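You operate a simulated robot arm through the tools that you are given. There is no shell and no other tool.

You run a simulated two-armed robot. Do the job below in one go: nothing can be reset, and whatever is moved stays where it is left.

JOB
Set the blue arm to 70. Fetch the yellow chalk and set it on the blue grid. Put the black cord end on the blue round template. Take the blue bolt and put it on top of the bare block on the top of the blue bench. Put the 30 W bulb carton from the far end of the right table on the green test tray and the 20 W bulb carton on top of the purple cable ramp. Put one of the wood scraps from the top of the left table on top of the green adapter. The order is free. Set down upright: bulb carton. The blue arm goes anticlockwise seen from above, to its stop.

It is judged by the outcome, as a careful person would: the job done as asked, and still so three seconds after it is handed in. It fails if anything else is knocked over, pushed out of place, dropped, spilled or broken.

ROBOT AND FRAMES
Two 7-joint arms with fingered hands on one trunk, on a base that moves. Base frame: it is fixed to the floor where the robot stands at the start and does not move with it; the origin is under the middle of the robot, x ahead of it, y to its left, z up; the surface under the hand at the start is at about z = 0.86. Readings come in m, rad, newtons and seconds.
The left shoulder is at the start at [0.06, 0.166, 0.876], the right one opposite. With the tool pointing down near the work surface each hand reaches from about 0.3 to 0.84 m from the robot's upright axis, wherever it stands, measured 20 degrees to its own side. Places, roughly: bare block (6x4x3 cm) [-9.2, 0.8, 0.9]; black cord end [-8.75, 1.75, 0.75]; blue arm [0.5, 0.2, 0.9]; blue bolt (3x3x9 cm) [-8.6, 1.3, 0.9]; blue grid [-1.6, 0.3, 0.8]; bulb carton [-7, -2.75, 1]; green adapter [-3.25, -2.75, 1]; green test tray [-7.25, -2.75, 1]; purple cable ramp (13x29x7 cm) [-6.8, -2.8, 0.9]; round template (10x10x1 cm) [-9, 0.6, 0.9]; wood scrap (5x5x12 cm) [-3, -2.7, 0.9]; wood scrap (5x5x13 cm) [-3.2, -2.7, 0.9]; wood scrap (5x5x15 cm) [-3.1, -2.6, 1]; yellow chalk (5x5x3 cm) [-4.5, -2.1, 0.9]. Payload 5 kg a hand.
The TCP of each hand is the grasp point between the finger pads, 0.032 m short of the fingertips. In the tool frame z runs along the fingers and y along their closing line. The gripper opens to 0.16 m; its body begins 0.089 m behind the TCP. The gripper is a hand of 3 fingers: y runs from the thumb to the fingers, the wrist lies at [0, 0, -0.267] in the tool frame.
Orientation is told as [roll, pitch, yaw] about the base's x, y, z axes, in that order, counted from this pose: with the fingers straight down and closing along the base's y, the tool's x points along the base's -x, its y along +y and its z along -z.

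CONTROLS
- The arms move only by the tool jog_arm. It takes "left_targets", "right_targets" or both (then of equal length, played together; a hand with none holds still); each is a list of rows, each a list of 6 numbers: the shift along the tool's x, y, z in m, then the turn, a rotation vector about the tool's x, y, z in rad. In form: [[tx, ty, tz, wx, wy, wz], ...]. A call has 1 to 20 rows; each row shifts and turns the commanded pose from where the row before left it, along the tool's axes as they then stand. Rows are played at 5 a second. More than 0.05 m and 0.15 rad between two rows, and nothing of the call is played. Where a pose cannot be reached the arm comes as near as it can. A force on the tool above 40 N (or 10 N above the force at the start of the call, whichever is more), or a blocked arm, ends the call early, and 0.2 s more pass. In this call time passes only in rows, and 0.2 s behind the last. The reply holds the time, the measured pose of the TCP, the force on the tool along the base axes, the opening and the grip force, in the units named above and with some noise, with the torque about the TCP (base axes, N m) and any sound that the robot's microphone picked up, and new pictures: "views" is both (left out), scene, wrist or none (wrist: the cameras of the hands that moved).
- Cameras (640 x 400 px; columns grow to the right, rows downward): "scene" is now at [0.0527, 0.0301, 1.5305]; the picture's right is [0.34, -0.94, 0.00], its down [-0.58, -0.21, -0.79] and it looks along [0.74, 0.27, -0.62] (base axes); focal length 285 px, centre (320, 200). "left" rides on the left gripper at [-0.065, -0.004, -0.116] in its tool frame; the picture's right is [0.06, -1.00, 0.00], its down [0.87, 0.05, -0.49] and it looks along [0.49, 0.03, 0.87] (tool axes); focal length 261 px, centre (320, 200). "right" rides on the right gripper at [0.065, -0.004, -0.116] in its tool frame; the picture's right is [0.06, 1.00, 0.00], its down [-0.87, 0.05, -0.49] and it looks along [-0.49, 0.03, 0.87] (tool axes); focal length 261 px, centre (320, 200). There is no depth. A picture from a camera that has moved, and an enlarged one, comes with that camera's place and axes in the base frame and with its lens.
- slide_trunk(by): slides the trunk up (or, below 0, down) by that many m; the arms and the scene camera ride with it, the base frame stays. It gives what a move gives, with no picture.
- drive_base(legs): drives the robot by 1 to 6 legs, each [ahead, turn to the left] in m and rad, along the robot's own axes; the way and the turn of a leg run together, so that a leg with both is an arc; at most 1.5 m and 3.142 rad a leg. The arms and the cameras ride along, it lands a little off, and it stops where it bumps. It gives what a move gives, and a new picture of the scene camera.
- finger_targets(finger1, finger2, thumb_bend, hand): sets how far each is bent, from 0 (flat) to 100 (curled in); at 30 the hand is open as for a grip, at 70 the pads meet at the TCP. One left out holds its place. A second passes; each finger stops where it meets its share of the squeeze, and holds until it gets a number again. It is the only way to open and close the hand. It gives what a move gives, with no picture; readings hold the bend of each and the force on the fingers (four entries, about 0 where the hand has none), thumb and palm.
- pan_tilt(pan, tilt): turns the head with the scene camera to pan (to the left, within 1.501 rad either way) and tilt (down, from -0.506 to 1.204), counted from straight ahead of the robot. It gives what a move gives, and a new picture of the scene camera.
- inspect(camera, box): a new picture of the part [left, top, right, bottom] of that camera's present view, enlarged. It takes no simulated time.
- sign_off(): hands the job in; it is judged then, once.

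Places have to be worked out from the pictures, the camera data and where the tool is seen. Open the grippers and draw the arms clear of the work before you hand the job in, unless the task says otherwise.

The tools are called after ">>>" as name(argument=value, ...) on one line, values as JSON. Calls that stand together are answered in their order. jog_arm: Moves the arms, as the interface text tells. Its arguments: {"type":"object","properties":{"left_targets":{"type":"array","items":{"type":"array","items":{"type":"number"}}},"right_targets":{"type":"array","items":{"type":"array","items":{"type":"number"}}},"views":{"type":"string","enum":["both","scene","wrist","none"]}},"required":[]} The other tools are called the same way: slide_trunk (by) moves the trunk up or down; finger_targets (finger1, finger2, thumb_bend, hand) moves the fingers one by one; drive_base (legs) drives the base; pan_tilt (pan, tilt) turns the head that bears the scene camera; inspect (camera, box) takes an enlarged picture of a part of a camera's view; sign_off () hands the job in.

At the start:

```text
t: 0.0
left_ee_pos: [0.5578, 0.4101, 1.2008]
left_ee_rot: [-0.002, 0.0, 0.003]
left_wrist_force: [-1.0, -0.3, 0.1]
left_wrist_torque: [0.01, 0.01, -0.01]
left_opening: 0.1599
left_grip_force: 0.1
left_shape: jaw
left_bend: [30.0, 30.0, 30.0]
left_finger forces: [0.0, 0.0, 0.0, 0.0, 0.0, 0.1]
right_ee_pos: [0.4499, -0.0106, 1.2415]
right_ee_rot: [0.0, 0.0, -0.001]
right_wrist_force: [-0.9, 0.2, -0.1]
right_wrist_torque: [0.03, -0.05, 0.0]
right_opening: 0.1598
right_grip_force: 0.0
right_shape: jaw
right_bend: [30.0, 30.0, 30.0]
right_finger forces: [0.0, 0.0, 0.0, 0.1, 0.0, 0.0]
trunk travel left (down, up): [-0.425, 0.165]
robot x, y, heading: [0.0025, -0.0033, 0.005]
head pan, tilt (commanded): [0.347, 0.667]
```

scene: 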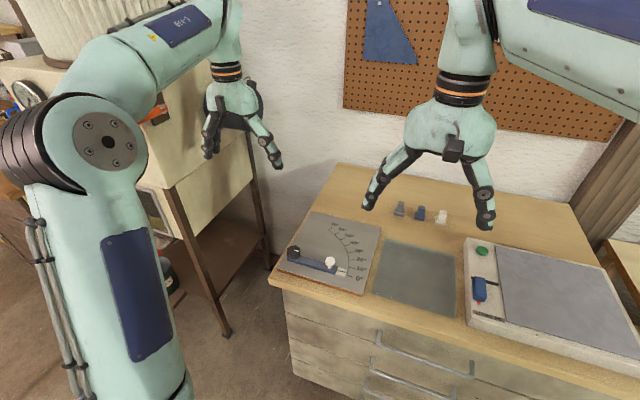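
right: 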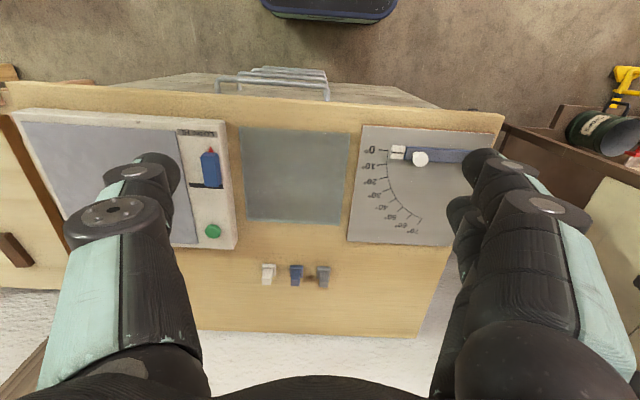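
left: 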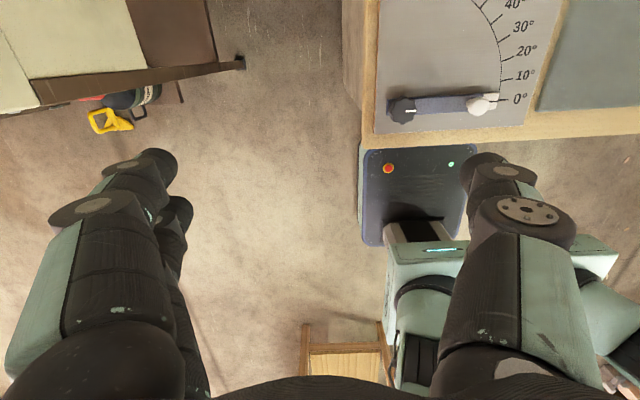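

The blue arm with the dial board lies in front of me at roughly [0.5, 0.2]; I take a closer look at it before moving.

>>> inspect(camera="scene", box=[260, 190, 420, 310])

>>> inspect(camera="right", box=[330, 110, 530, 250])

>>> inspect(camera="left", box=[350, 0, 570, 150])

```text
3.33 times, centred on (340, 250) of scene
camera zoom: at [0.0527, 0.0301, 1.5305], right [0.34, -0.94, 0.0], down [-0.58, -0.21, -0.79], along [0.74, 0.27, -0.62], focal length 949 px, centre (253, 33)
```

zoom: 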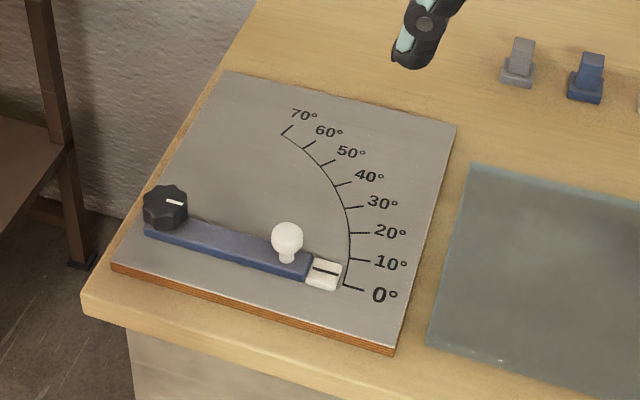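

```text
2.86 times, centred on (430, 180) of right
camera zoom: at [0.3849, -0.0142, 1.3574], right [-0.06, 1.0, 0.0], down [0.87, 0.05, 0.49], along [0.49, 0.03, -0.87], focal length 745 px, centre (6, 257)
```

zoom: 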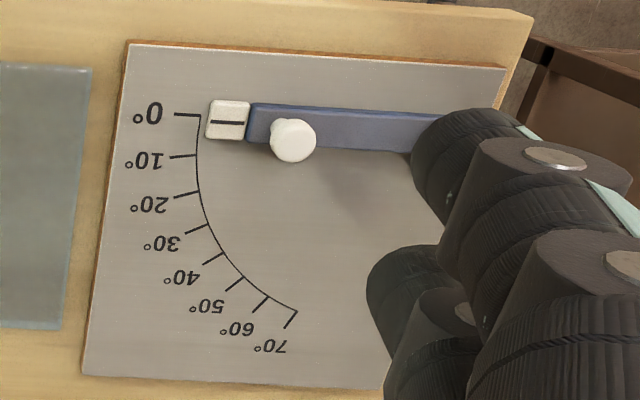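

```text
2.67 times, centred on (460, 75) of left
camera zoom: at [0.6227, 0.4056, 1.3162], right [-0.06, -1.0, 0.0], down [-0.87, 0.05, 0.49], along [-0.49, 0.03, -0.87], focal length 695 px, centre (-53, 533)
```

zoom: 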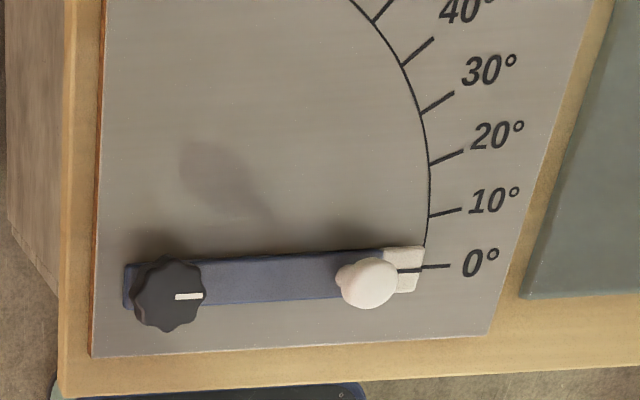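

The white ball knob is at about [0.541, 0.178, 0.915] and its pivot at [0.541, 0.287], so the radius is about 0.109 m and the 70° end is at about [0.643, 0.250]. I move the left hand over the knob and turn it so it closes across the bar, and move the right hand aside.

>>> jog_arm(left_targets=[[0.0028, -0.0387, 0.02, 0, 0, 0], [0.0028, -0.0387, 0.02, 0, 0, 0], [0.0028, -0.0387, 0.02, 0, 0, 0], [0.0028, -0.0387, 0.02, 0, 0, 0], [0.0028, -0.0387, 0.02, 0, 0, 0], [0.0028, -0.0387, 0.02, 0, 0, 0], [0, 0, 0, 0, 0, 0.1428], [0, 0, 0, 0, 0, 0.1428], [0, 0, 0, 0, 0, 0.1428], [0, 0, 0, 0, 0, 0.1428], [0, 0, 0, 0, 0, 0.1428], [0, 0, 0, 0, 0, 0.1428], [0, 0, 0, 0, 0, 0.1428], [0, 0, 0, 0, 0, 0.1428], [0, 0, 0, 0, 0, 0.1428], [0, 0, 0, 0, 0, 0.1428], [0, 0, 0, 0, 0, 0.1428]], right_targets=[[0, -0.012, 0, 0, 0, 0], [0, -0.012, 0, 0, 0, 0], [0, -0.012, 0, 0, 0, 0], [0, -0.012, 0, 0, 0, 0], [0, -0.012, 0, 0, 0, 0], [0, -0.012, 0, 0, 0, 0], [0, -0.012, 0, 0, 0, 0], [0, -0.012, 0, 0, 0, 0], [0, -0.012, 0, 0, 0, 0], [0, -0.012, 0, 0, 0, 0], [0, -0.012, 0, 0, 0, 0], [0, -0.012, 0, 0, 0, 0], [0, -0.012, 0, 0, 0, 0], [0, -0.012, 0, 0, 0, 0], [0, -0.012, 0, 0, 0, 0], [0, -0.012, 0, 0, 0, 0], [0, -0.012, 0, 0, 0, 0]])

```text
t: 3.6
left_ee_pos: [0.5412, 0.1772, 1.0804]
left_ee_rot: [0.001, -0.001, -1.571]
left_wrist_force: [0.2, -0.7, -0.4]
left_wrist_torque: [0.01, 0.0, 0.03]
left_opening: 0.16
left_grip_force: 0.1
left_shape: jaw
left_bend: [30.0, 30.0, 30.0]
left_finger forces: [0.1, 0.0, 0.0, 0.1, 0.0, 0.1]
right_ee_pos: [0.4491, -0.2159, 1.2403]
right_ee_rot: [0.001, 0.001, 0.0]
right_wrist_force: [-0.1, -0.1, -0.3]
right_wrist_torque: [0.01, -0.02, 0.0]
right_opening: 0.1598
right_grip_force: 0.2
right_shape: jaw
right_bend: [30.0, 30.0, 30.0]
right_finger forces: [0.1, 0.0, 0.1, 0.0, 0.0, 0.0]
trunk travel left (down, up): [-0.425, 0.165]
robot x, y, heading: [0.0005, -0.0064, 0.001]
head pan, tilt (commanded): [0.347, 0.667]
camera scene: at [0.0526, 0.0298, 1.5306], right [0.34, -0.94, 0.0], down [-0.58, -0.21, -0.79], along [0.74, 0.27, -0.62], focal length 285 px, centre (320, 200)
camera right: at [0.3841, -0.2191, 1.3566], right [-0.06, 1.0, 0.0], down [0.87, 0.05, 0.49], along [0.49, 0.03, -0.87], focal length 261 px, centre (320, 200)
camera left: at [0.5371, 0.1114, 1.1966], right [-1.0, 0.06, 0.0], down [0.05, 0.87, 0.49], along [0.03, 0.49, -0.87], focal length 261 px, centre (320, 200)
```

scene: 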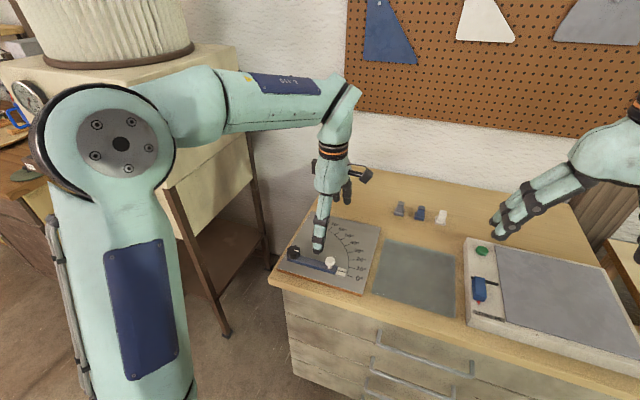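
right: 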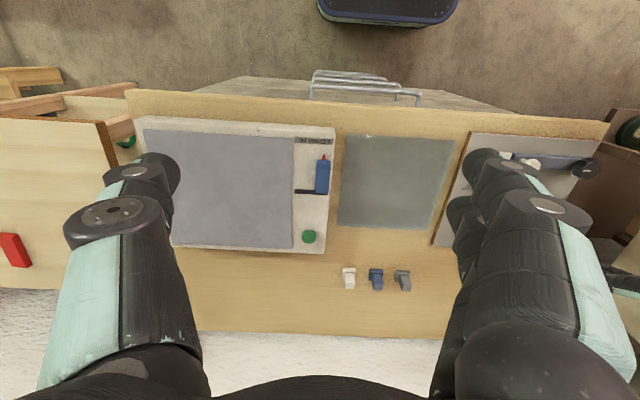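
left: 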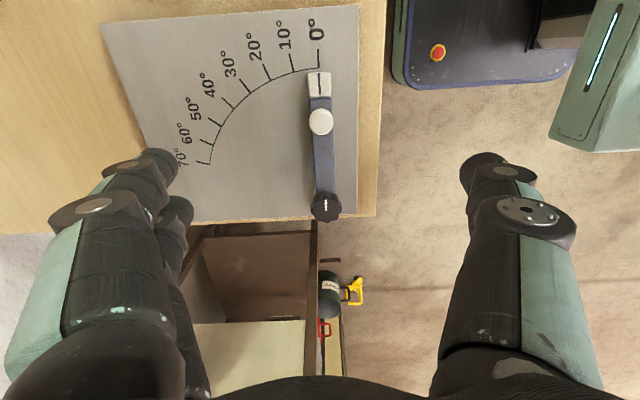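

The left hand is aligned over the ball knob and closes across the bar. I lower it to the knob's height with the fingers still open.

>>> jog_arm(left_targets=[[0, 0, 0.04, 0, 0, 0], [0, 0, 0.04, 0, 0, 0], [0, 0, 0.04, 0, 0, 0], [-0.001, -0.001, 0.035, 0, 0, 0]], views="both")

```text
t: 4.6
left_ee_pos: [0.5403, 0.1757, 0.9244]
left_ee_rot: [0.001, -0.003, -1.57]
left_wrist_force: [-0.5, -0.7, -0.2]
left_wrist_torque: [-0.01, 0.0, -0.02]
left_opening: 0.1598
left_grip_force: 0.0
left_shape: jaw
left_bend: [30.0, 30.0, 30.0]
left_finger forces: [0.1, 0.0, 0.0, 0.0, 0.1, 0.1]
right_ee_pos: [0.451, -0.2144, 1.24]
right_ee_rot: [0.001, -0.001, 0.001]
right_wrist_force: [0.3, -0.4, 0.7]
right_wrist_torque: [-0.03, 0.02, -0.02]
right_opening: 0.1597
right_grip_force: 0.1
right_shape: jaw
right_bend: [30.0, 30.0, 30.0]
right_finger forces: [0.1, 0.0, 0.0, 0.0, 0.0, 0.0]
trunk travel left (down, up): [-0.425, 0.165]
robot x, y, heading: [-0.0003, 0.0004, -0.001]
head pan, tilt (commanded): [0.347, 0.667]
camera scene: at [0.053, 0.0299, 1.5306], right [0.34, -0.94, 0.0], down [-0.58, -0.21, -0.79], along [0.74, 0.27, -0.62], focal length 285 px, centre (320, 200)
camera left: at [0.5357, 0.1094, 1.0414], right [-1.0, 0.06, 0.0], down [0.05, 0.87, 0.49], along [0.03, 0.49, -0.87], focal length 261 px, centre (320, 200)
```

scene: 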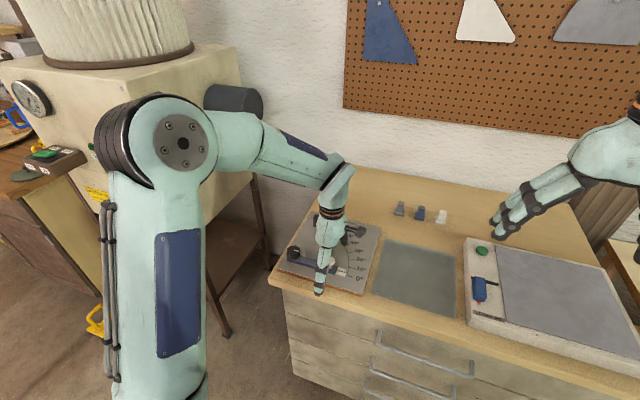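
left: 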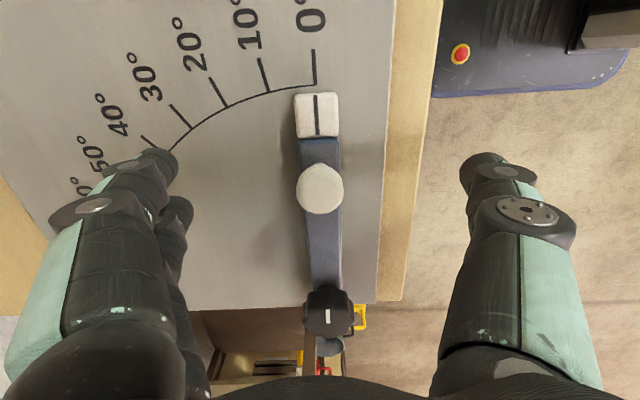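

The knob sits centred between the fingers at about [0.540, 0.174, 0.915]. I close the left hand on it.

>>> finger_targets(hand="left", finger1=68, finger2=68, thumb_bend=68)

```text
t: 5.6
left_ee_pos: [0.5391, 0.1757, 0.9258]
left_ee_rot: [0.001, -0.001, -1.57]
left_wrist_force: [-0.8, -0.1, -3.5]
left_wrist_torque: [-0.01, -0.03, -0.01]
left_opening: 0.0227
left_grip_force: 2.4
left_shape: fingers
left_bend: [67.0, 67.0, 67.0]
left_finger forces: [0.7, 1.2, 0.0, 0.0, 2.8, 0.0]
right_ee_pos: [0.4493, -0.2154, 1.241]
right_ee_rot: [-0.001, 0.0, 0.0]
right_wrist_force: [0.6, 0.0, -0.2]
right_wrist_torque: [0.01, -0.01, -0.04]
right_opening: 0.1599
right_grip_force: 0.1
right_shape: jaw
right_bend: [30.0, 30.0, 30.0]
right_finger forces: [0.0, 0.0, 0.1, 0.0, 0.0, 0.0]
trunk travel left (down, up): [-0.425, 0.165]
robot x, y, heading: [0.0022, 0.0022, 0.001]
head pan, tilt (commanded): [0.347, 0.667]
```

The knob is gripped lightly (2.4 N). I swing it along the arc 70° anticlockwise, the hand turning with the arm.

>>> jog_arm(left_targets=[[0.0004, 0.0096, 0, 0, 0, -0.0873], [0.0004, 0.0096, 0, 0, 0, -0.0873], [0.0004, 0.0096, 0, 0, 0, -0.0873], [0.0004, 0.0096, 0, 0, 0, -0.0873], [0.0004, 0.0096, 0, 0, 0, -0.0873], [0.0004, 0.0096, 0, 0, 0, -0.0873], [0.0004, 0.0096, 0, 0, 0, -0.0873], [0.0004, 0.0096, 0, 0, 0, -0.0873], [0.0004, 0.0096, 0, 0, 0, -0.0873], [0.0004, 0.0096, 0, 0, 0, -0.0873], [0.0004, 0.0096, 0, 0, 0, -0.0873], [0.0004, 0.0096, 0, 0, 0, -0.0873], [0.0004, 0.0096, 0, 0, 0, -0.0873], [0.0004, 0.0096, 0, 0, 0, -0.0873]], views="both")

```text
t: 8.6
left_ee_pos: [0.6444, 0.2484, 0.9256]
left_ee_rot: [-0.001, -0.001, -0.347]
left_wrist_force: [-3.4, -4.4, -1.0]
left_wrist_torque: [-0.02, 0.05, -0.03]
left_opening: 0.0233
left_grip_force: 3.3
left_shape: fingers
left_bend: [68.0, 68.0, 67.0]
left_finger forces: [0.3, 0.7, 0.0, 0.1, 4.9, 0.0]
right_ee_pos: [0.4495, -0.2157, 1.2404]
right_ee_rot: [-0.001, 0.0, -0.001]
right_wrist_force: [0.4, 0.7, 1.1]
right_wrist_torque: [0.02, 0.0, -0.04]
right_opening: 0.1597
right_grip_force: 0.1
right_shape: jaw
right_bend: [30.0, 30.0, 30.0]
right_finger forces: [0.0, 0.0, 0.0, 0.0, 0.1, 0.0]
trunk travel left (down, up): [-0.425, 0.165]
robot x, y, heading: [0.0006, 0.0042, -0.001]
head pan, tilt (commanded): [0.347, 0.667]
camera scene: at [0.0523, 0.0293, 1.5307], right [0.34, -0.94, 0.0], down [-0.58, -0.21, -0.79], along [0.74, 0.27, -0.62], focal length 285 px, centre (320, 200)
camera left: at [0.7036, 0.221, 1.0418], right [-0.4, -0.92, 0.0], down [-0.8, 0.35, 0.49], along [-0.45, 0.19, -0.87], focal length 261 px, centre (320, 200)
```

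scene: 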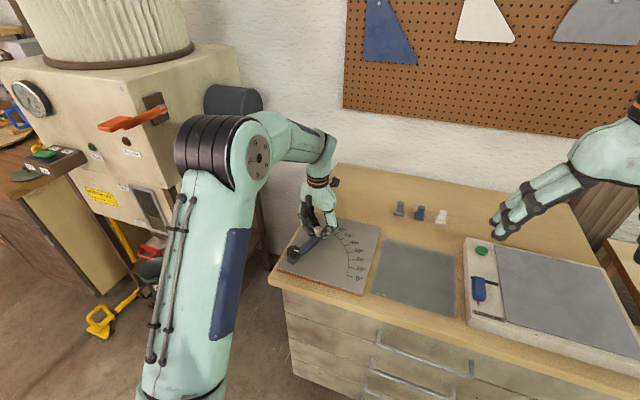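
left: 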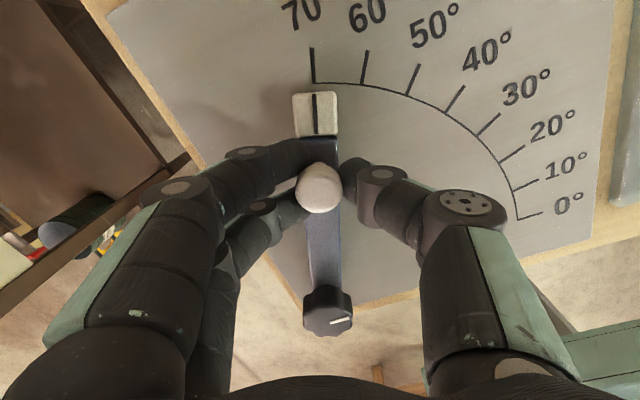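

The pointer is at or close to the 70° mark. I inspect it closely.

>>> inspect(camera="left", box=[270, 20, 380, 140])

```text
3.33 times, centred on (325, 80) of left
camera zoom: at [0.7036, 0.221, 1.0418], right [-0.4, -0.92, 0.0], down [-0.8, 0.35, 0.49], along [-0.45, 0.19, -0.87], focal length 869 px, centre (303, 600)
```

zoom: 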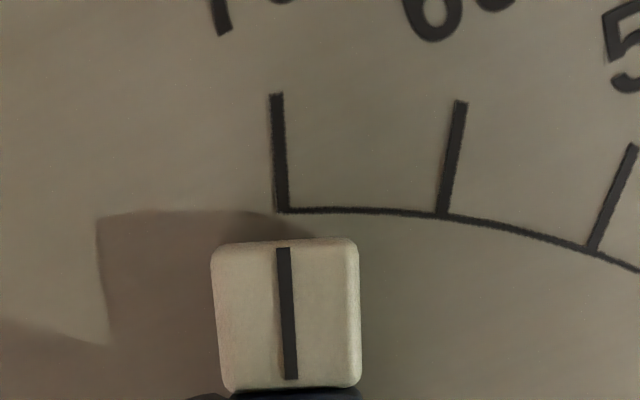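

It is aligned with 70°. I nudge it about 2° further to make sure it sits against the stop.

>>> jog_arm(left_targets=[[0.0002, 0.003, 0, 0, 0, -0.02], [0.0002, 0.003, 0, 0, 0, -0.01]], views="wrist")

```text
t: 9.2
left_ee_pos: [0.6442, 0.2521, 0.9251]
left_ee_rot: [-0.002, -0.002, -0.319]
left_wrist_force: [-3.8, -9.2, 1.9]
left_wrist_torque: [-0.2, 0.09, -0.01]
left_opening: 0.0269
left_grip_force: 4.3
left_shape: fingers
left_bend: [68.0, 68.0, 66.0]
left_finger forces: [0.0, 0.1, 0.1, 0.0, 8.9, 0.0]
right_ee_pos: [0.4487, -0.2167, 1.2404]
right_ee_rot: [0.0, 0.0, 0.0]
right_wrist_force: [0.0, -0.3, -0.5]
right_wrist_torque: [0.01, -0.02, 0.0]
right_opening: 0.1597
right_grip_force: 0.1
right_shape: jaw
right_bend: [30.0, 30.0, 30.0]
right_finger forces: [0.0, 0.0, 0.0, 0.0, 0.0, 0.1]
trunk travel left (down, up): [-0.425, 0.165]
robot x, y, heading: [0.0, -0.0005, -0.001]
head pan, tilt (commanded): [0.347, 0.667]
camera left: at [0.7059, 0.2274, 1.0417], right [-0.37, -0.93, 0.0], down [-0.81, 0.32, 0.49], along [-0.46, 0.18, -0.87], focal length 261 px, centre (320, 200)
```

left: 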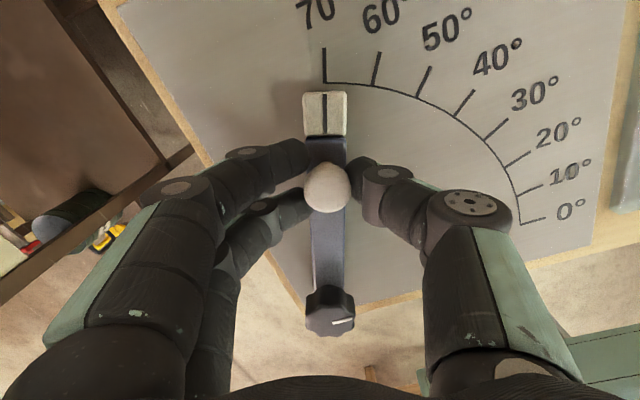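

The push force rose to about 9 N with no further travel of the arm, so it is at its stop. I open the left hand.

>>> finger_targets(hand="left", finger1=30, finger2=30, thumb_bend=30)

>>> jog_arm(left_targets=[[0, 0, -0.04, 0, 0, 0], [0, 0, -0.045, 0, 0, 0], [0, 0, -0.045, 0, 0, 0], [0, 0, -0.045, 0, 0, 0], [0, 0, -0.045, 0, 0, 0], [0, 0, -0.045, 0, 0, 0]], views="both")

```text
t: 10.2
left_ee_pos: [0.6463, 0.2538, 0.9254]
left_ee_rot: [-0.001, -0.001, -0.317]
left_wrist_force: [-0.4, -0.1, -0.2]
left_wrist_torque: [-0.05, -0.02, 0.02]
left_opening: 0.1672
left_grip_force: 0.0
left_shape: fingers
left_bend: [30.0, 30.0, 30.0]
left_finger forces: [0.0, 0.0, 0.1, 0.0, 0.0, 0.0]
right_ee_pos: [0.4499, -0.215, 1.2404]
right_ee_rot: [0.002, -0.002, 0.0]
right_wrist_force: [0.2, -0.4, 0.2]
right_wrist_torque: [0.0, 0.0, 0.0]
right_opening: 0.1598
right_grip_force: 0.1
right_shape: jaw
right_bend: [30.0, 30.0, 30.0]
right_finger forces: [0.1, 0.0, 0.1, 0.0, 0.0, 0.0]
trunk travel left (down, up): [-0.425, 0.165]
robot x, y, heading: [-0.0025, -0.0002, 0.001]
head pan, tilt (commanded): [0.347, 0.667]
```

```text
t: 11.6
left_ee_pos: [0.6447, 0.2544, 1.1924]
left_ee_rot: [-0.001, -0.001, -0.318]
left_wrist_force: [0.2, -0.5, 0.6]
left_wrist_torque: [0.04, -0.04, -0.04]
left_opening: 0.1679
left_grip_force: 0.2
left_shape: fingers
left_bend: [30.0, 30.0, 30.0]
left_finger forces: [0.0, 0.1, 0.0, 0.1, 0.0, 0.1]
right_ee_pos: [0.4493, -0.2161, 1.2407]
right_ee_rot: [0.0, 0.001, 0.001]
right_wrist_force: [0.1, 0.3, 0.4]
right_wrist_torque: [0.0, 0.01, -0.02]
right_opening: 0.1599
right_grip_force: 0.0
right_shape: jaw
right_bend: [30.0, 30.0, 30.0]
right_finger forces: [0.1, 0.0, 0.0, 0.0, 0.1, 0.0]
trunk travel left (down, up): [-0.425, 0.165]
robot x, y, heading: [0.0001, 0.0012, -0.001]
head pan, tilt (commanded): [0.347, 0.667]
camera scene: at [0.0527, 0.0296, 1.5305], right [0.34, -0.94, 0.0], down [-0.58, -0.21, -0.79], along [0.74, 0.27, -0.62], focal length 285 px, centre (320, 200)
camera left: at [0.7057, 0.2284, 1.3089], right [-0.37, -0.93, 0.0], down [-0.81, 0.32, 0.49], along [-0.46, 0.18, -0.87], focal length 261 px, centre (320, 200)
```

scene: 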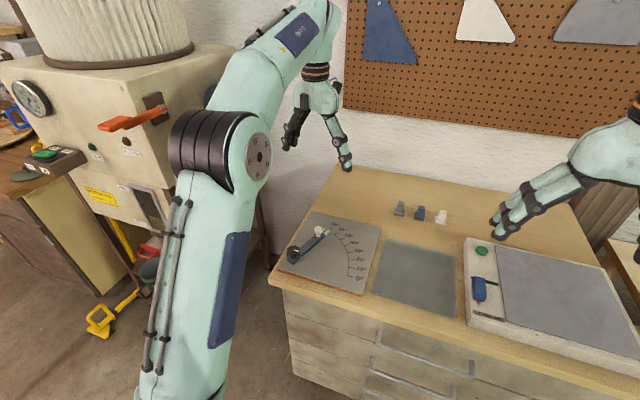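
left: 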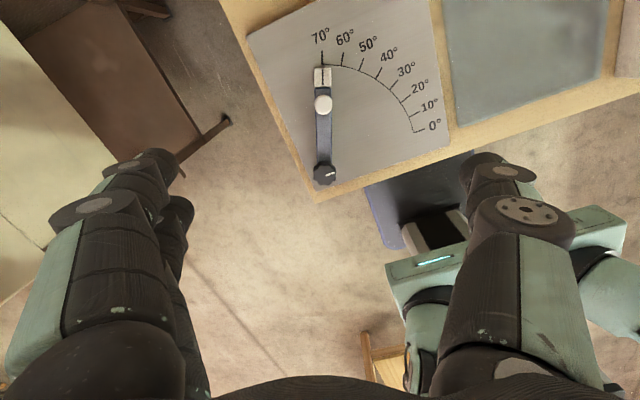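

The arm stands at 70°. Now I look around with the head to plan the drive: first to the left, then to the right.

>>> pan_tilt(pan=1.5, tilt=0.3)

>>> pan_tilt(pan=-1.5, tilt=0.3)

```text
t: 13.0
left_ee_pos: [0.6453, 0.2535, 1.1927]
left_ee_rot: [-0.003, -0.002, -0.317]
left_wrist_force: [-0.3, 0.0, 1.1]
left_wrist_torque: [-0.01, -0.01, -0.01]
left_opening: 0.1678
left_grip_force: 0.1
left_shape: fingers
left_bend: [30.0, 30.0, 30.0]
left_finger forces: [0.1, 0.1, 0.0, 0.0, 0.0, 0.1]
right_ee_pos: [0.4498, -0.2149, 1.2408]
right_ee_rot: [-0.001, -0.001, 0.002]
right_wrist_force: [0.0, 0.2, 0.4]
right_wrist_torque: [-0.01, 0.0, 0.0]
right_opening: 0.1599
right_grip_force: 0.1
right_shape: jaw
right_bend: [30.0, 30.0, 30.0]
right_finger forces: [0.0, 0.1, 0.0, 0.0, 0.1, 0.0]
trunk travel left (down, up): [-0.425, 0.165]
robot x, y, heading: [0.0031, 0.0001, -0.004]
head pan, tilt (commanded): [1.499, 0.3]
camera scene: at [-0.0216, 0.0938, 1.5638], right [1.0, -0.07, 0.0], down [-0.02, -0.3, -0.96], along [0.07, 0.95, -0.3], focal length 285 px, centre (320, 200)
```

scene: 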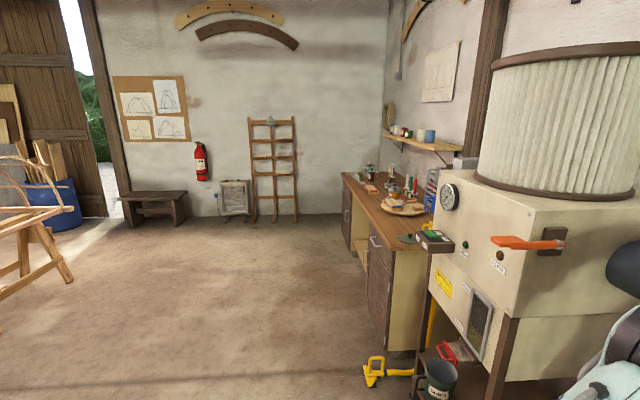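

```text
t: 15.6
left_ee_pos: [0.6461, 0.2561, 1.1938]
left_ee_rot: [-0.003, 0.0, -0.32]
left_wrist_force: [-0.6, 0.3, -0.4]
left_wrist_torque: [0.01, 0.02, 0.02]
left_opening: 0.1676
left_grip_force: 0.1
left_shape: fingers
left_bend: [30.0, 30.0, 30.0]
left_finger forces: [0.1, 0.0, 0.1, 0.1, 0.0, 0.1]
right_ee_pos: [0.4489, -0.2152, 1.2406]
right_ee_rot: [0.0, 0.0, 0.0]
right_wrist_force: [0.0, -0.5, -0.3]
right_wrist_torque: [0.01, -0.02, 0.01]
right_opening: 0.1599
right_grip_force: 0.1
right_shape: jaw
right_bend: [30.0, 30.0, 30.0]
right_finger forces: [0.0, 0.1, 0.0, 0.0, 0.0, 0.1]
trunk travel left (down, up): [-0.425, 0.165]
robot x, y, heading: [0.004, 0.0007, 0.002]
head pan, tilt (commanded): [-1.499, 0.3]
camera scene: at [-0.0216, -0.0925, 1.5639], right [-1.0, -0.07, 0.0], down [-0.02, 0.29, -0.96], along [0.07, -0.95, -0.3], focal length 285 px, centre (320, 200)
```

scene: 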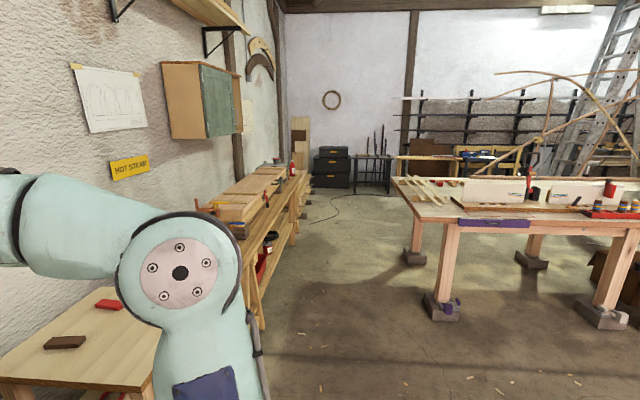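

Everything else lies behind me. I tuck the left hand in beside the right one before driving.

>>> jog_arm(left_targets=[[0, 0, 0, 0, 0, -0.106], [0, 0, 0, 0, 0, -0.106], [0, 0, 0, 0, 0, -0.106], [0.045, -0.005, -0.008, 0, 0, 0], [0.045, -0.005, -0.008, 0, 0, 0], [0.045, -0.005, -0.008, 0, 0, 0], [0.045, -0.005, -0.008, 0, 0, 0], [0.035, -0.005, -0.008, 0, 0, 0]], views="none")

>>> pan_tilt(pan=0.0, tilt=0.4)

```text
t: 17.4
left_ee_pos: [0.4299, 0.2316, 1.2316]
left_ee_rot: [-0.002, -0.001, 0.002]
left_wrist_force: [-0.4, -0.4, -0.7]
left_wrist_torque: [0.04, 0.01, -0.01]
left_opening: 0.1678
left_grip_force: 0.0
left_shape: fingers
left_bend: [30.0, 30.0, 30.0]
left_finger forces: [0.0, 0.1, 0.1, 0.0, 0.1, 0.1]
right_ee_pos: [0.4488, -0.2147, 1.2406]
right_ee_rot: [0.0, 0.001, 0.001]
right_wrist_force: [0.1, -1.2, -1.0]
right_wrist_torque: [-0.01, -0.04, 0.01]
right_opening: 0.1599
right_grip_force: 0.0
right_shape: jaw
right_bend: [30.0, 30.0, 30.0]
right_finger forces: [0.0, 0.1, 0.1, 0.0, 0.0, 0.0]
trunk travel left (down, up): [-0.425, 0.165]
robot x, y, heading: [-0.0, -0.0011, -0.003]
head pan, tilt (commanded): [-1.499, 0.3]
```

```text
t: 19.0
left_ee_pos: [0.4308, 0.2308, 1.2302]
left_ee_rot: [-0.001, 0.0, 0.001]
left_wrist_force: [-0.7, 0.8, -0.3]
left_wrist_torque: [0.01, -0.01, -0.01]
left_opening: 0.1675
left_grip_force: 0.0
left_shape: fingers
left_bend: [30.0, 30.0, 30.0]
left_finger forces: [0.1, 0.0, 0.0, 0.0, 0.1, 0.0]
right_ee_pos: [0.4494, -0.2154, 1.2401]
right_ee_rot: [0.0, -0.001, 0.001]
right_wrist_force: [0.2, 0.2, -0.6]
right_wrist_torque: [-0.01, -0.02, 0.01]
right_opening: 0.1597
right_grip_force: 0.0
right_shape: jaw
right_bend: [30.0, 30.0, 30.0]
right_finger forces: [0.1, 0.1, 0.0, 0.0, 0.1, 0.0]
trunk travel left (down, up): [-0.425, 0.165]
robot x, y, heading: [-0.0012, -0.0007, 0.002]
head pan, tilt (commanded): [0.0, 0.4]
camera scene: at [0.0642, 0.0006, 1.5546], right [0.0, -1.0, 0.0], down [-0.39, 0.0, -0.92], along [0.92, 0.0, -0.39], focal length 285 px, centre (320, 200)
```

scene: 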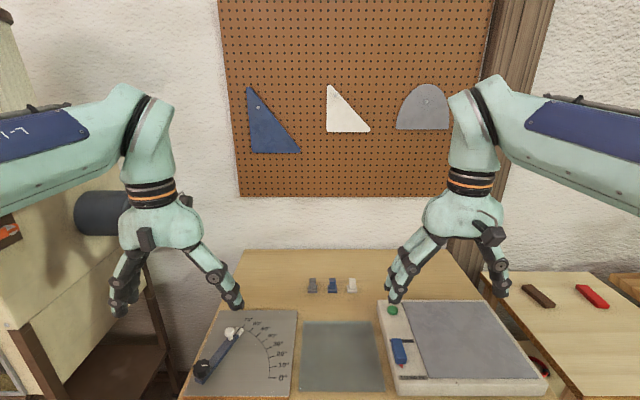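

The blue arm reads 70° and the hands are tucked. I back away from the bench and turn right to see what lies behind.

>>> drive_base(legs=[[-0.3, 0], [0, -1.571]])

>>> pan_tilt(pan=-1.2, tilt=0.35)

```text
t: 24.9
left_ee_pos: [-0.0632, -0.4257, 1.232]
left_ee_rot: [-0.002, 0.0, -1.547]
left_wrist_force: [0.1, -0.1, 0.3]
left_wrist_torque: [0.02, -0.01, 0.0]
left_opening: 0.1676
left_grip_force: 0.1
left_shape: fingers
left_bend: [30.0, 30.0, 30.0]
left_finger forces: [0.1, 0.0, 0.0, 0.0, 0.0, 0.1]
right_ee_pos: [-0.5087, -0.4535, 1.2405]
right_ee_rot: [-0.001, 0.001, -1.55]
right_wrist_force: [-0.3, -0.5, 0.1]
right_wrist_torque: [0.01, -0.04, 0.01]
right_opening: 0.1599
right_grip_force: 0.1
right_shape: jaw
right_bend: [30.0, 30.0, 30.0]
right_finger forces: [0.0, 0.0, 0.1, 0.0, 0.0, 0.0]
trunk travel left (down, up): [-0.425, 0.165]
robot x, y, heading: [-0.3044, 0.0006, -1.557]
head pan, tilt (commanded): [0.0, 0.4]
camera scene: at [-0.3007, -0.0621, 1.5546], right [-1.0, -0.02, 0.0], down [-0.01, 0.39, -0.92], along [0.02, -0.92, -0.39], focal length 285 px, centre (320, 200)
```

scene: 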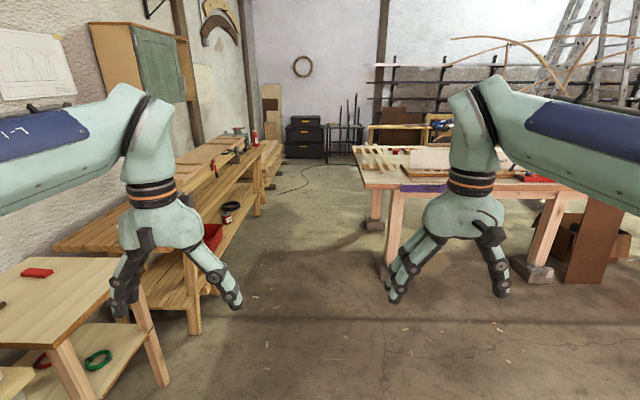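

```text
t: 26.3
left_ee_pos: [-0.0637, -0.4261, 1.2313]
left_ee_rot: [-0.001, 0.001, -1.548]
left_wrist_force: [0.1, -0.4, -0.4]
left_wrist_torque: [0.0, -0.06, 0.05]
left_opening: 0.1677
left_grip_force: 0.0
left_shape: fingers
left_bend: [30.0, 30.0, 30.0]
left_finger forces: [0.0, 0.0, 0.1, 0.1, 0.0, 0.1]
right_ee_pos: [-0.51, -0.453, 1.2412]
right_ee_rot: [0.001, 0.0, -1.551]
right_wrist_force: [-0.2, 1.1, -0.3]
right_wrist_torque: [-0.02, -0.04, 0.01]
right_opening: 0.1599
right_grip_force: 0.1
right_shape: jaw
right_bend: [30.0, 30.0, 30.0]
right_finger forces: [0.1, 0.0, 0.1, 0.1, 0.0, 0.0]
trunk travel left (down, up): [-0.425, 0.165]
robot x, y, heading: [-0.3009, -0.0015, -1.547]
head pan, tilt (commanded): [-1.201, 0.351]
camera scene: at [-0.3884, -0.0051, 1.5591], right [-0.38, 0.92, 0.0], down [0.32, 0.13, -0.94], along [-0.87, -0.36, -0.34], focal length 285 px, centre (320, 200)
```

scene: 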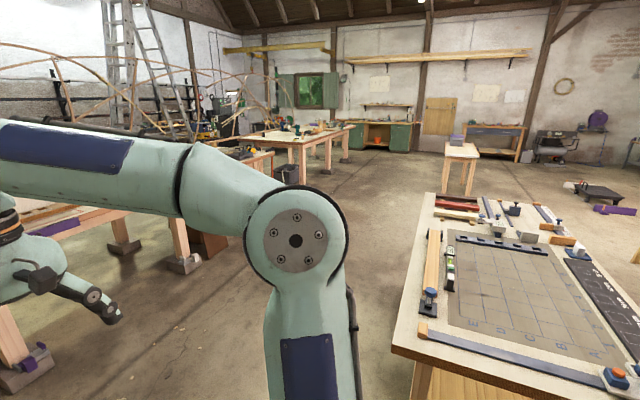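

A gridded table stands at about x −1.1 to −2.8, y > −0.07. The corridor along y ≈ −0.7 looks free, so I turn to face −x and look along it.

>>> drive_base(legs=[[0, -1.2]])

>>> pan_tilt(pan=0.2, tilt=0.35)

```text
t: 29.9
left_ee_pos: [-0.6216, -0.3711, 1.2301]
left_ee_rot: [-0.001, 0.001, -2.771]
left_wrist_force: [0.6, -0.3, 0.7]
left_wrist_torque: [0.02, 0.02, 0.02]
left_opening: 0.1677
left_grip_force: 0.1
left_shape: fingers
left_bend: [30.0, 30.0, 30.0]
left_finger forces: [0.1, 0.1, 0.0, 0.0, 0.1, 0.0]
right_ee_pos: [-0.8009, 0.0381, 1.2405]
right_ee_rot: [0.0, 0.0, -2.772]
right_wrist_force: [-0.6, -1.1, 0.6]
right_wrist_torque: [0.0, -0.03, 0.03]
right_opening: 0.1597
right_grip_force: 0.1
right_shape: jaw
right_bend: [30.0, 30.0, 30.0]
right_finger forces: [0.0, 0.1, 0.0, 0.0, 0.0, 0.0]
trunk travel left (down, up): [-0.425, 0.165]
robot x, y, heading: [-0.3027, 0.0005, -2.773]
head pan, tilt (commanded): [-1.201, 0.351]
camera scene: at [-0.3368, 0.0805, 1.5591], right [0.74, 0.67, 0.0], down [0.23, -0.25, -0.94], along [-0.63, 0.69, -0.34], focal length 285 px, centre (320, 200)
```

scene: 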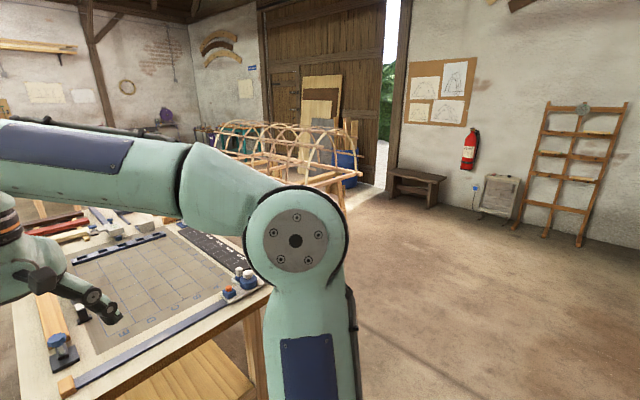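

```text
t: 31.4
left_ee_pos: [-0.6206, -0.3723, 1.231]
left_ee_rot: [-0.002, 0.0, -2.771]
left_wrist_force: [-0.2, 0.8, 0.0]
left_wrist_torque: [-0.01, 0.01, 0.01]
left_opening: 0.1678
left_grip_force: 0.1
left_shape: fingers
left_bend: [30.0, 30.0, 30.0]
left_finger forces: [0.0, 0.0, 0.1, 0.0, 0.0, 0.0]
right_ee_pos: [-0.8005, 0.0374, 1.2398]
right_ee_rot: [0.0, 0.0, -2.771]
right_wrist_force: [-0.6, 1.0, 0.2]
right_wrist_torque: [-0.03, -0.05, 0.01]
right_opening: 0.1599
right_grip_force: 0.1
right_shape: jaw
right_bend: [30.0, 30.0, 30.0]
right_finger forces: [0.1, 0.0, 0.1, 0.0, 0.1, 0.1]
trunk travel left (down, up): [-0.425, 0.165]
robot x, y, heading: [-0.304, 0.0002, -2.774]
head pan, tilt (commanded): [0.201, 0.351]
camera scene: at [-0.3523, -0.0388, 1.5591], right [-0.54, 0.84, 0.0], down [0.29, 0.19, -0.94], along [-0.79, -0.51, -0.34], focal length 285 px, centre (320, 200)
```

scene: 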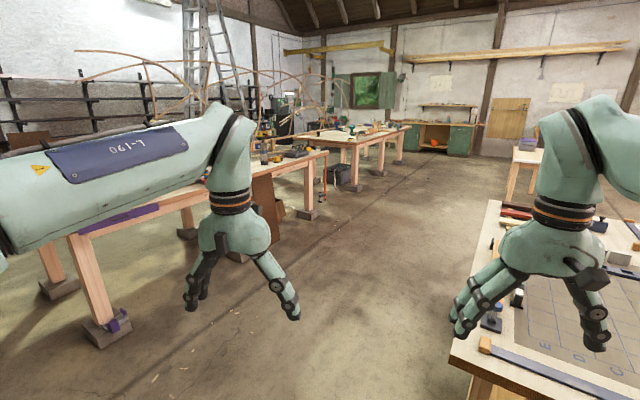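

The corridor between the gridded table and the left workbench table (front edge near y ≈ −2.0) is free. I drive into its middle and then along −x.

>>> drive_base(legs=[[0, 0.47], [1.2, 0], [0, -0.8], [1.4, 0]])

```text
t: 47.8
left_ee_pos: [-2.9391, -1.2814, 1.2303]
left_ee_rot: [-0.002, 0.001, -3.068]
left_wrist_force: [-0.3, 0.8, 0.7]
left_wrist_torque: [0.0, -0.05, -0.01]
left_opening: 0.1677
left_grip_force: 0.1
left_shape: fingers
left_bend: [30.0, 30.0, 30.0]
left_finger forces: [0.0, 0.0, 0.0, 0.0, 0.0, 0.0]
right_ee_pos: [-2.9913, -0.837, 1.2408]
right_ee_rot: [0.002, -0.001, -3.068]
right_wrist_force: [0.1, 0.1, -0.1]
right_wrist_torque: [0.02, 0.03, 0.0]
right_opening: 0.1601
right_grip_force: 0.1
right_shape: jaw
right_bend: [30.0, 30.0, 30.0]
right_finger forces: [0.0, 0.0, 0.1, 0.0, 0.1, 0.0]
trunk travel left (down, up): [-0.425, 0.165]
robot x, y, heading: [-2.5254, -1.0188, -3.065]
head pan, tilt (commanded): [0.201, 0.351]
camera scene: at [-2.585, -1.0402, 1.5591], right [-0.27, 0.96, 0.0], down [0.33, 0.09, -0.94], along [-0.9, -0.25, -0.34], focal length 285 px, centre (320, 200)
```

scene: 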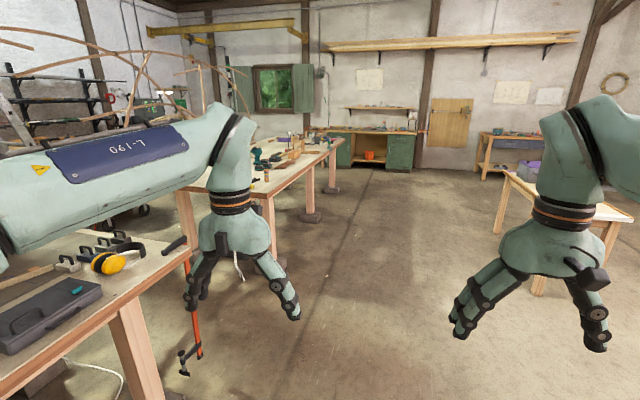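

I am at [−2.53, −1.02]. I look left at the left table.

>>> pan_tilt(pan=0.9, tilt=0.45)

>>> pan_tilt(pan=1.5, tilt=0.45)

```text
t: 48.9
left_ee_pos: [-2.9395, -1.28, 1.2323]
left_ee_rot: [-0.002, -0.002, -3.066]
left_wrist_force: [-0.9, 0.1, 0.2]
left_wrist_torque: [0.01, 0.04, 0.0]
left_opening: 0.1677
left_grip_force: 0.1
left_shape: fingers
left_bend: [30.0, 30.0, 30.0]
left_finger forces: [0.0, 0.0, 0.1, 0.0, 0.0, 0.1]
right_ee_pos: [-2.9919, -0.8365, 1.2402]
right_ee_rot: [0.001, 0.0, -3.069]
right_wrist_force: [-0.8, 0.1, 0.5]
right_wrist_torque: [0.0, 0.01, 0.03]
right_opening: 0.1597
right_grip_force: 0.0
right_shape: jaw
right_bend: [30.0, 30.0, 30.0]
right_finger forces: [0.0, 0.0, 0.0, 0.0, 0.1, 0.0]
trunk travel left (down, up): [-0.425, 0.165]
robot x, y, heading: [-2.5282, -1.0172, -3.071]
head pan, tilt (commanded): [0.901, 0.45]
camera scene: at [-2.5468, -1.0909, 1.5499], right [-0.83, 0.56, 0.0], down [0.24, 0.36, -0.9], along [-0.51, -0.74, -0.44], focal length 285 px, centre (320, 200)
```

scene: 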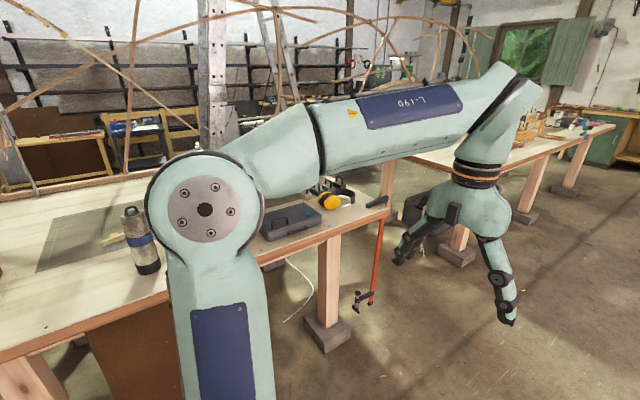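

```text
t: 49.9
left_ee_pos: [-2.939, -1.2792, 1.2315]
left_ee_rot: [-0.001, 0.001, -3.068]
left_wrist_force: [-0.7, 0.0, -0.2]
left_wrist_torque: [-0.03, 0.0, 0.01]
left_opening: 0.1677
left_grip_force: 0.0
left_shape: fingers
left_bend: [30.0, 30.0, 30.0]
left_finger forces: [0.0, 0.0, 0.1, 0.0, 0.0, 0.0]
right_ee_pos: [-2.9901, -0.8357, 1.2407]
right_ee_rot: [0.001, 0.0, -3.068]
right_wrist_force: [-0.5, 0.7, 0.5]
right_wrist_torque: [0.01, -0.01, 0.03]
right_opening: 0.1599
right_grip_force: 0.0
right_shape: jaw
right_bend: [30.0, 30.0, 30.0]
right_finger forces: [0.0, 0.1, 0.0, 0.0, 0.1, 0.2]
trunk travel left (down, up): [-0.425, 0.165]
robot x, y, heading: [-2.5287, -1.0187, -3.07]
head pan, tilt (commanded): [1.499, 0.45]
camera scene: at [-2.495, -1.1068, 1.5499], right [-1.0, 0.0, 0.0], down [0.0, 0.44, -0.9], along [0.0, -0.9, -0.44], focal length 285 px, centre (320, 200)
```

scene: 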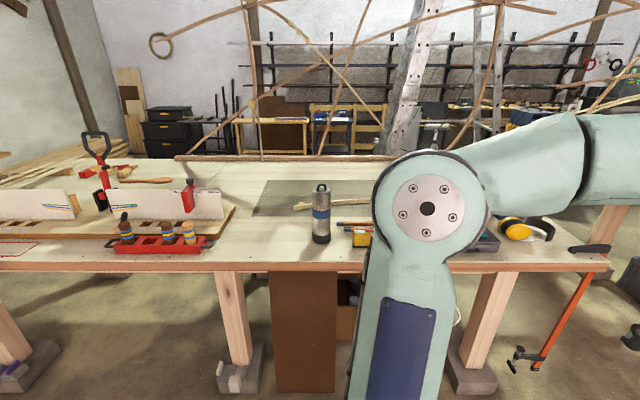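

The left table's end corner is near [−3.59, −1.99] and the right table starts near x ≈ −4.6. I drive to face the gap between them and look in.

>>> drive_base(legs=[[1.45, 0]])

>>> pan_tilt(pan=1.5, tilt=0.5)

```text
t: 57.0
left_ee_pos: [-4.3767, -1.3875, 1.2317]
left_ee_rot: [-0.001, 0.001, -3.07]
left_wrist_force: [0.2, 0.3, -0.9]
left_wrist_torque: [-0.02, -0.01, 0.0]
left_opening: 0.1675
left_grip_force: 0.1
left_shape: fingers
left_bend: [30.0, 30.0, 30.0]
left_finger forces: [0.1, 0.0, 0.0, 0.0, 0.0, 0.1]
right_ee_pos: [-4.4278, -0.9428, 1.2413]
right_ee_rot: [0.001, 0.0, -3.067]
right_wrist_force: [-0.6, 0.4, 1.0]
right_wrist_torque: [0.02, 0.02, 0.0]
right_opening: 0.1598
right_grip_force: 0.0
right_shape: jaw
right_bend: [30.0, 30.0, 30.0]
right_finger forces: [0.1, 0.1, 0.1, 0.1, 0.0, 0.0]
trunk travel left (down, up): [-0.425, 0.165]
robot x, y, heading: [-3.967, -1.1255, -3.07]
head pan, tilt (commanded): [1.499, 0.45]
camera scene: at [-3.9323, -1.2132, 1.5499], right [-1.0, 0.0, 0.0], down [0.0, 0.44, -0.9], along [0.0, -0.9, -0.44], focal length 285 px, centre (320, 200)
```

scene: 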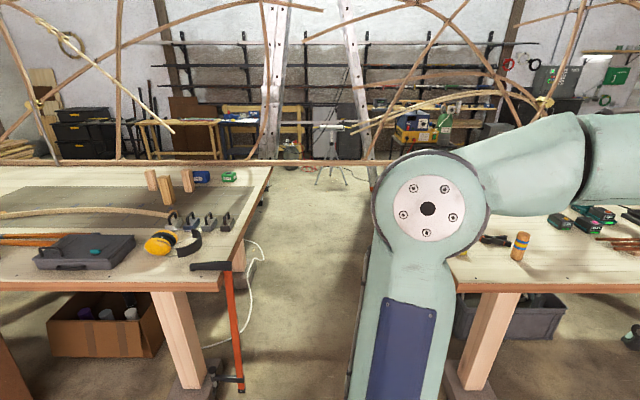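

```text
t: 57.6
left_ee_pos: [-4.3759, -1.386, 1.232]
left_ee_rot: [-0.002, 0.002, -3.067]
left_wrist_force: [0.1, 0.7, 0.4]
left_wrist_torque: [-0.02, 0.01, -0.04]
left_opening: 0.1676
left_grip_force: 0.1
left_shape: fingers
left_bend: [30.0, 30.0, 30.0]
left_finger forces: [0.0, 0.0, 0.0, 0.0, 0.1, 0.0]
right_ee_pos: [-4.4277, -0.9423, 1.2407]
right_ee_rot: [0.001, -0.001, -3.068]
right_wrist_force: [-0.3, -0.2, 0.1]
right_wrist_torque: [0.0, -0.02, 0.01]
right_opening: 0.1594
right_grip_force: 0.0
right_shape: jaw
right_bend: [30.0, 30.0, 30.0]
right_finger forces: [0.1, 0.0, 0.0, 0.0, 0.0, 0.0]
trunk travel left (down, up): [-0.425, 0.165]
robot x, y, heading: [-3.9619, -1.1216, -3.066]
head pan, tilt (commanded): [1.499, 0.499]
camera scene: at [-3.932, -1.2123, 1.5455], right [-1.0, 0.0, 0.0], down [0.0, 0.48, -0.88], along [0.0, -0.88, -0.48], focal length 285 px, centre (320, 200)
```

scene: 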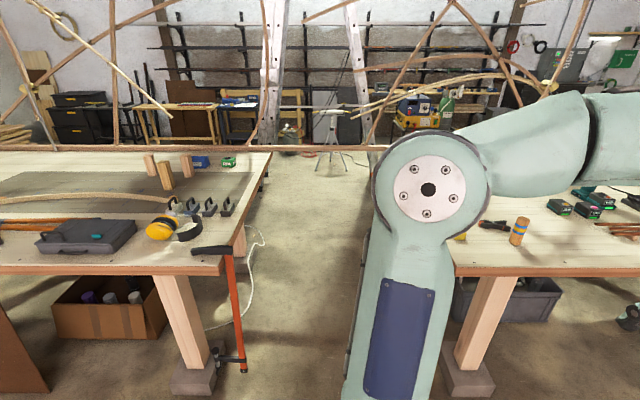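

The three wood scraps stand upright near the back of the left table with the blue and green boxes behind them. I turn the robot to face the gap for a better view of both tables.

>>> drive_base(legs=[[0, 1.5]])

>>> pan_tilt(pan=0.0, tilt=0.5)

```text
t: 61.9
left_ee_pos: [-3.7279, -1.5528, 1.2319]
left_ee_rot: [-0.001, 0.001, -1.558]
left_wrist_force: [0.3, 0.4, -0.3]
left_wrist_torque: [0.03, 0.0, 0.01]
left_opening: 0.1676
left_grip_force: 0.0
left_shape: fingers
left_bend: [30.0, 30.0, 30.0]
left_finger forces: [0.0, 0.0, 0.0, 0.0, 0.1, 0.0]
right_ee_pos: [-4.1736, -1.5757, 1.2416]
right_ee_rot: [0.0, -0.001, -1.56]
right_wrist_force: [0.7, -0.2, 0.2]
right_wrist_torque: [-0.02, -0.01, 0.0]
right_opening: 0.1597
right_grip_force: 0.0
right_shape: jaw
right_bend: [30.0, 30.0, 30.0]
right_finger forces: [0.0, 0.0, 0.1, 0.0, 0.1, 0.0]
trunk travel left (down, up): [-0.425, 0.165]
robot x, y, heading: [-3.9626, -1.1262, -1.56]
head pan, tilt (commanded): [1.499, 0.499]
camera scene: at [-3.8713, -1.0991, 1.5454], right [-0.06, -1.0, 0.0], down [-0.48, 0.03, -0.88], along [0.88, -0.05, -0.48], focal length 285 px, centre (320, 200)
```

scene: 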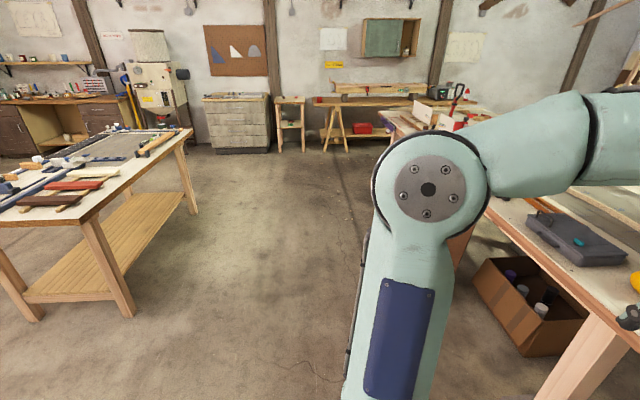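

```text
t: 63.5
left_ee_pos: [-3.7281, -1.5522, 1.2312]
left_ee_rot: [-0.001, 0.001, -1.561]
left_wrist_force: [-1.0, -0.7, -0.4]
left_wrist_torque: [-0.02, -0.02, 0.04]
left_opening: 0.1677
left_grip_force: 0.0
left_shape: fingers
left_bend: [30.0, 30.0, 30.0]
left_finger forces: [0.0, 0.0, 0.1, 0.0, 0.0, 0.1]
right_ee_pos: [-4.174, -1.5762, 1.2404]
right_ee_rot: [0.001, 0.0, -1.559]
right_wrist_force: [-0.6, 0.2, -0.3]
right_wrist_torque: [-0.02, 0.01, -0.01]
right_opening: 0.16
right_grip_force: 0.0
right_shape: jaw
right_bend: [30.0, 30.0, 30.0]
right_finger forces: [0.0, 0.0, 0.1, 0.0, 0.1, 0.1]
trunk travel left (down, up): [-0.425, 0.165]
robot x, y, heading: [-3.9656, -1.1251, -1.558]
head pan, tilt (commanded): [0.0, 0.499]
camera scene: at [-3.9613, -1.1846, 1.5455], right [-1.0, -0.01, 0.0], down [-0.01, 0.48, -0.88], along [0.01, -0.88, -0.48], focal length 285 px, centre (320, 200)
```

scene: 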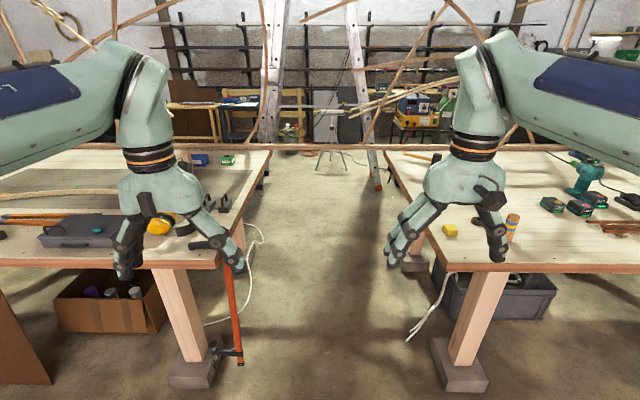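

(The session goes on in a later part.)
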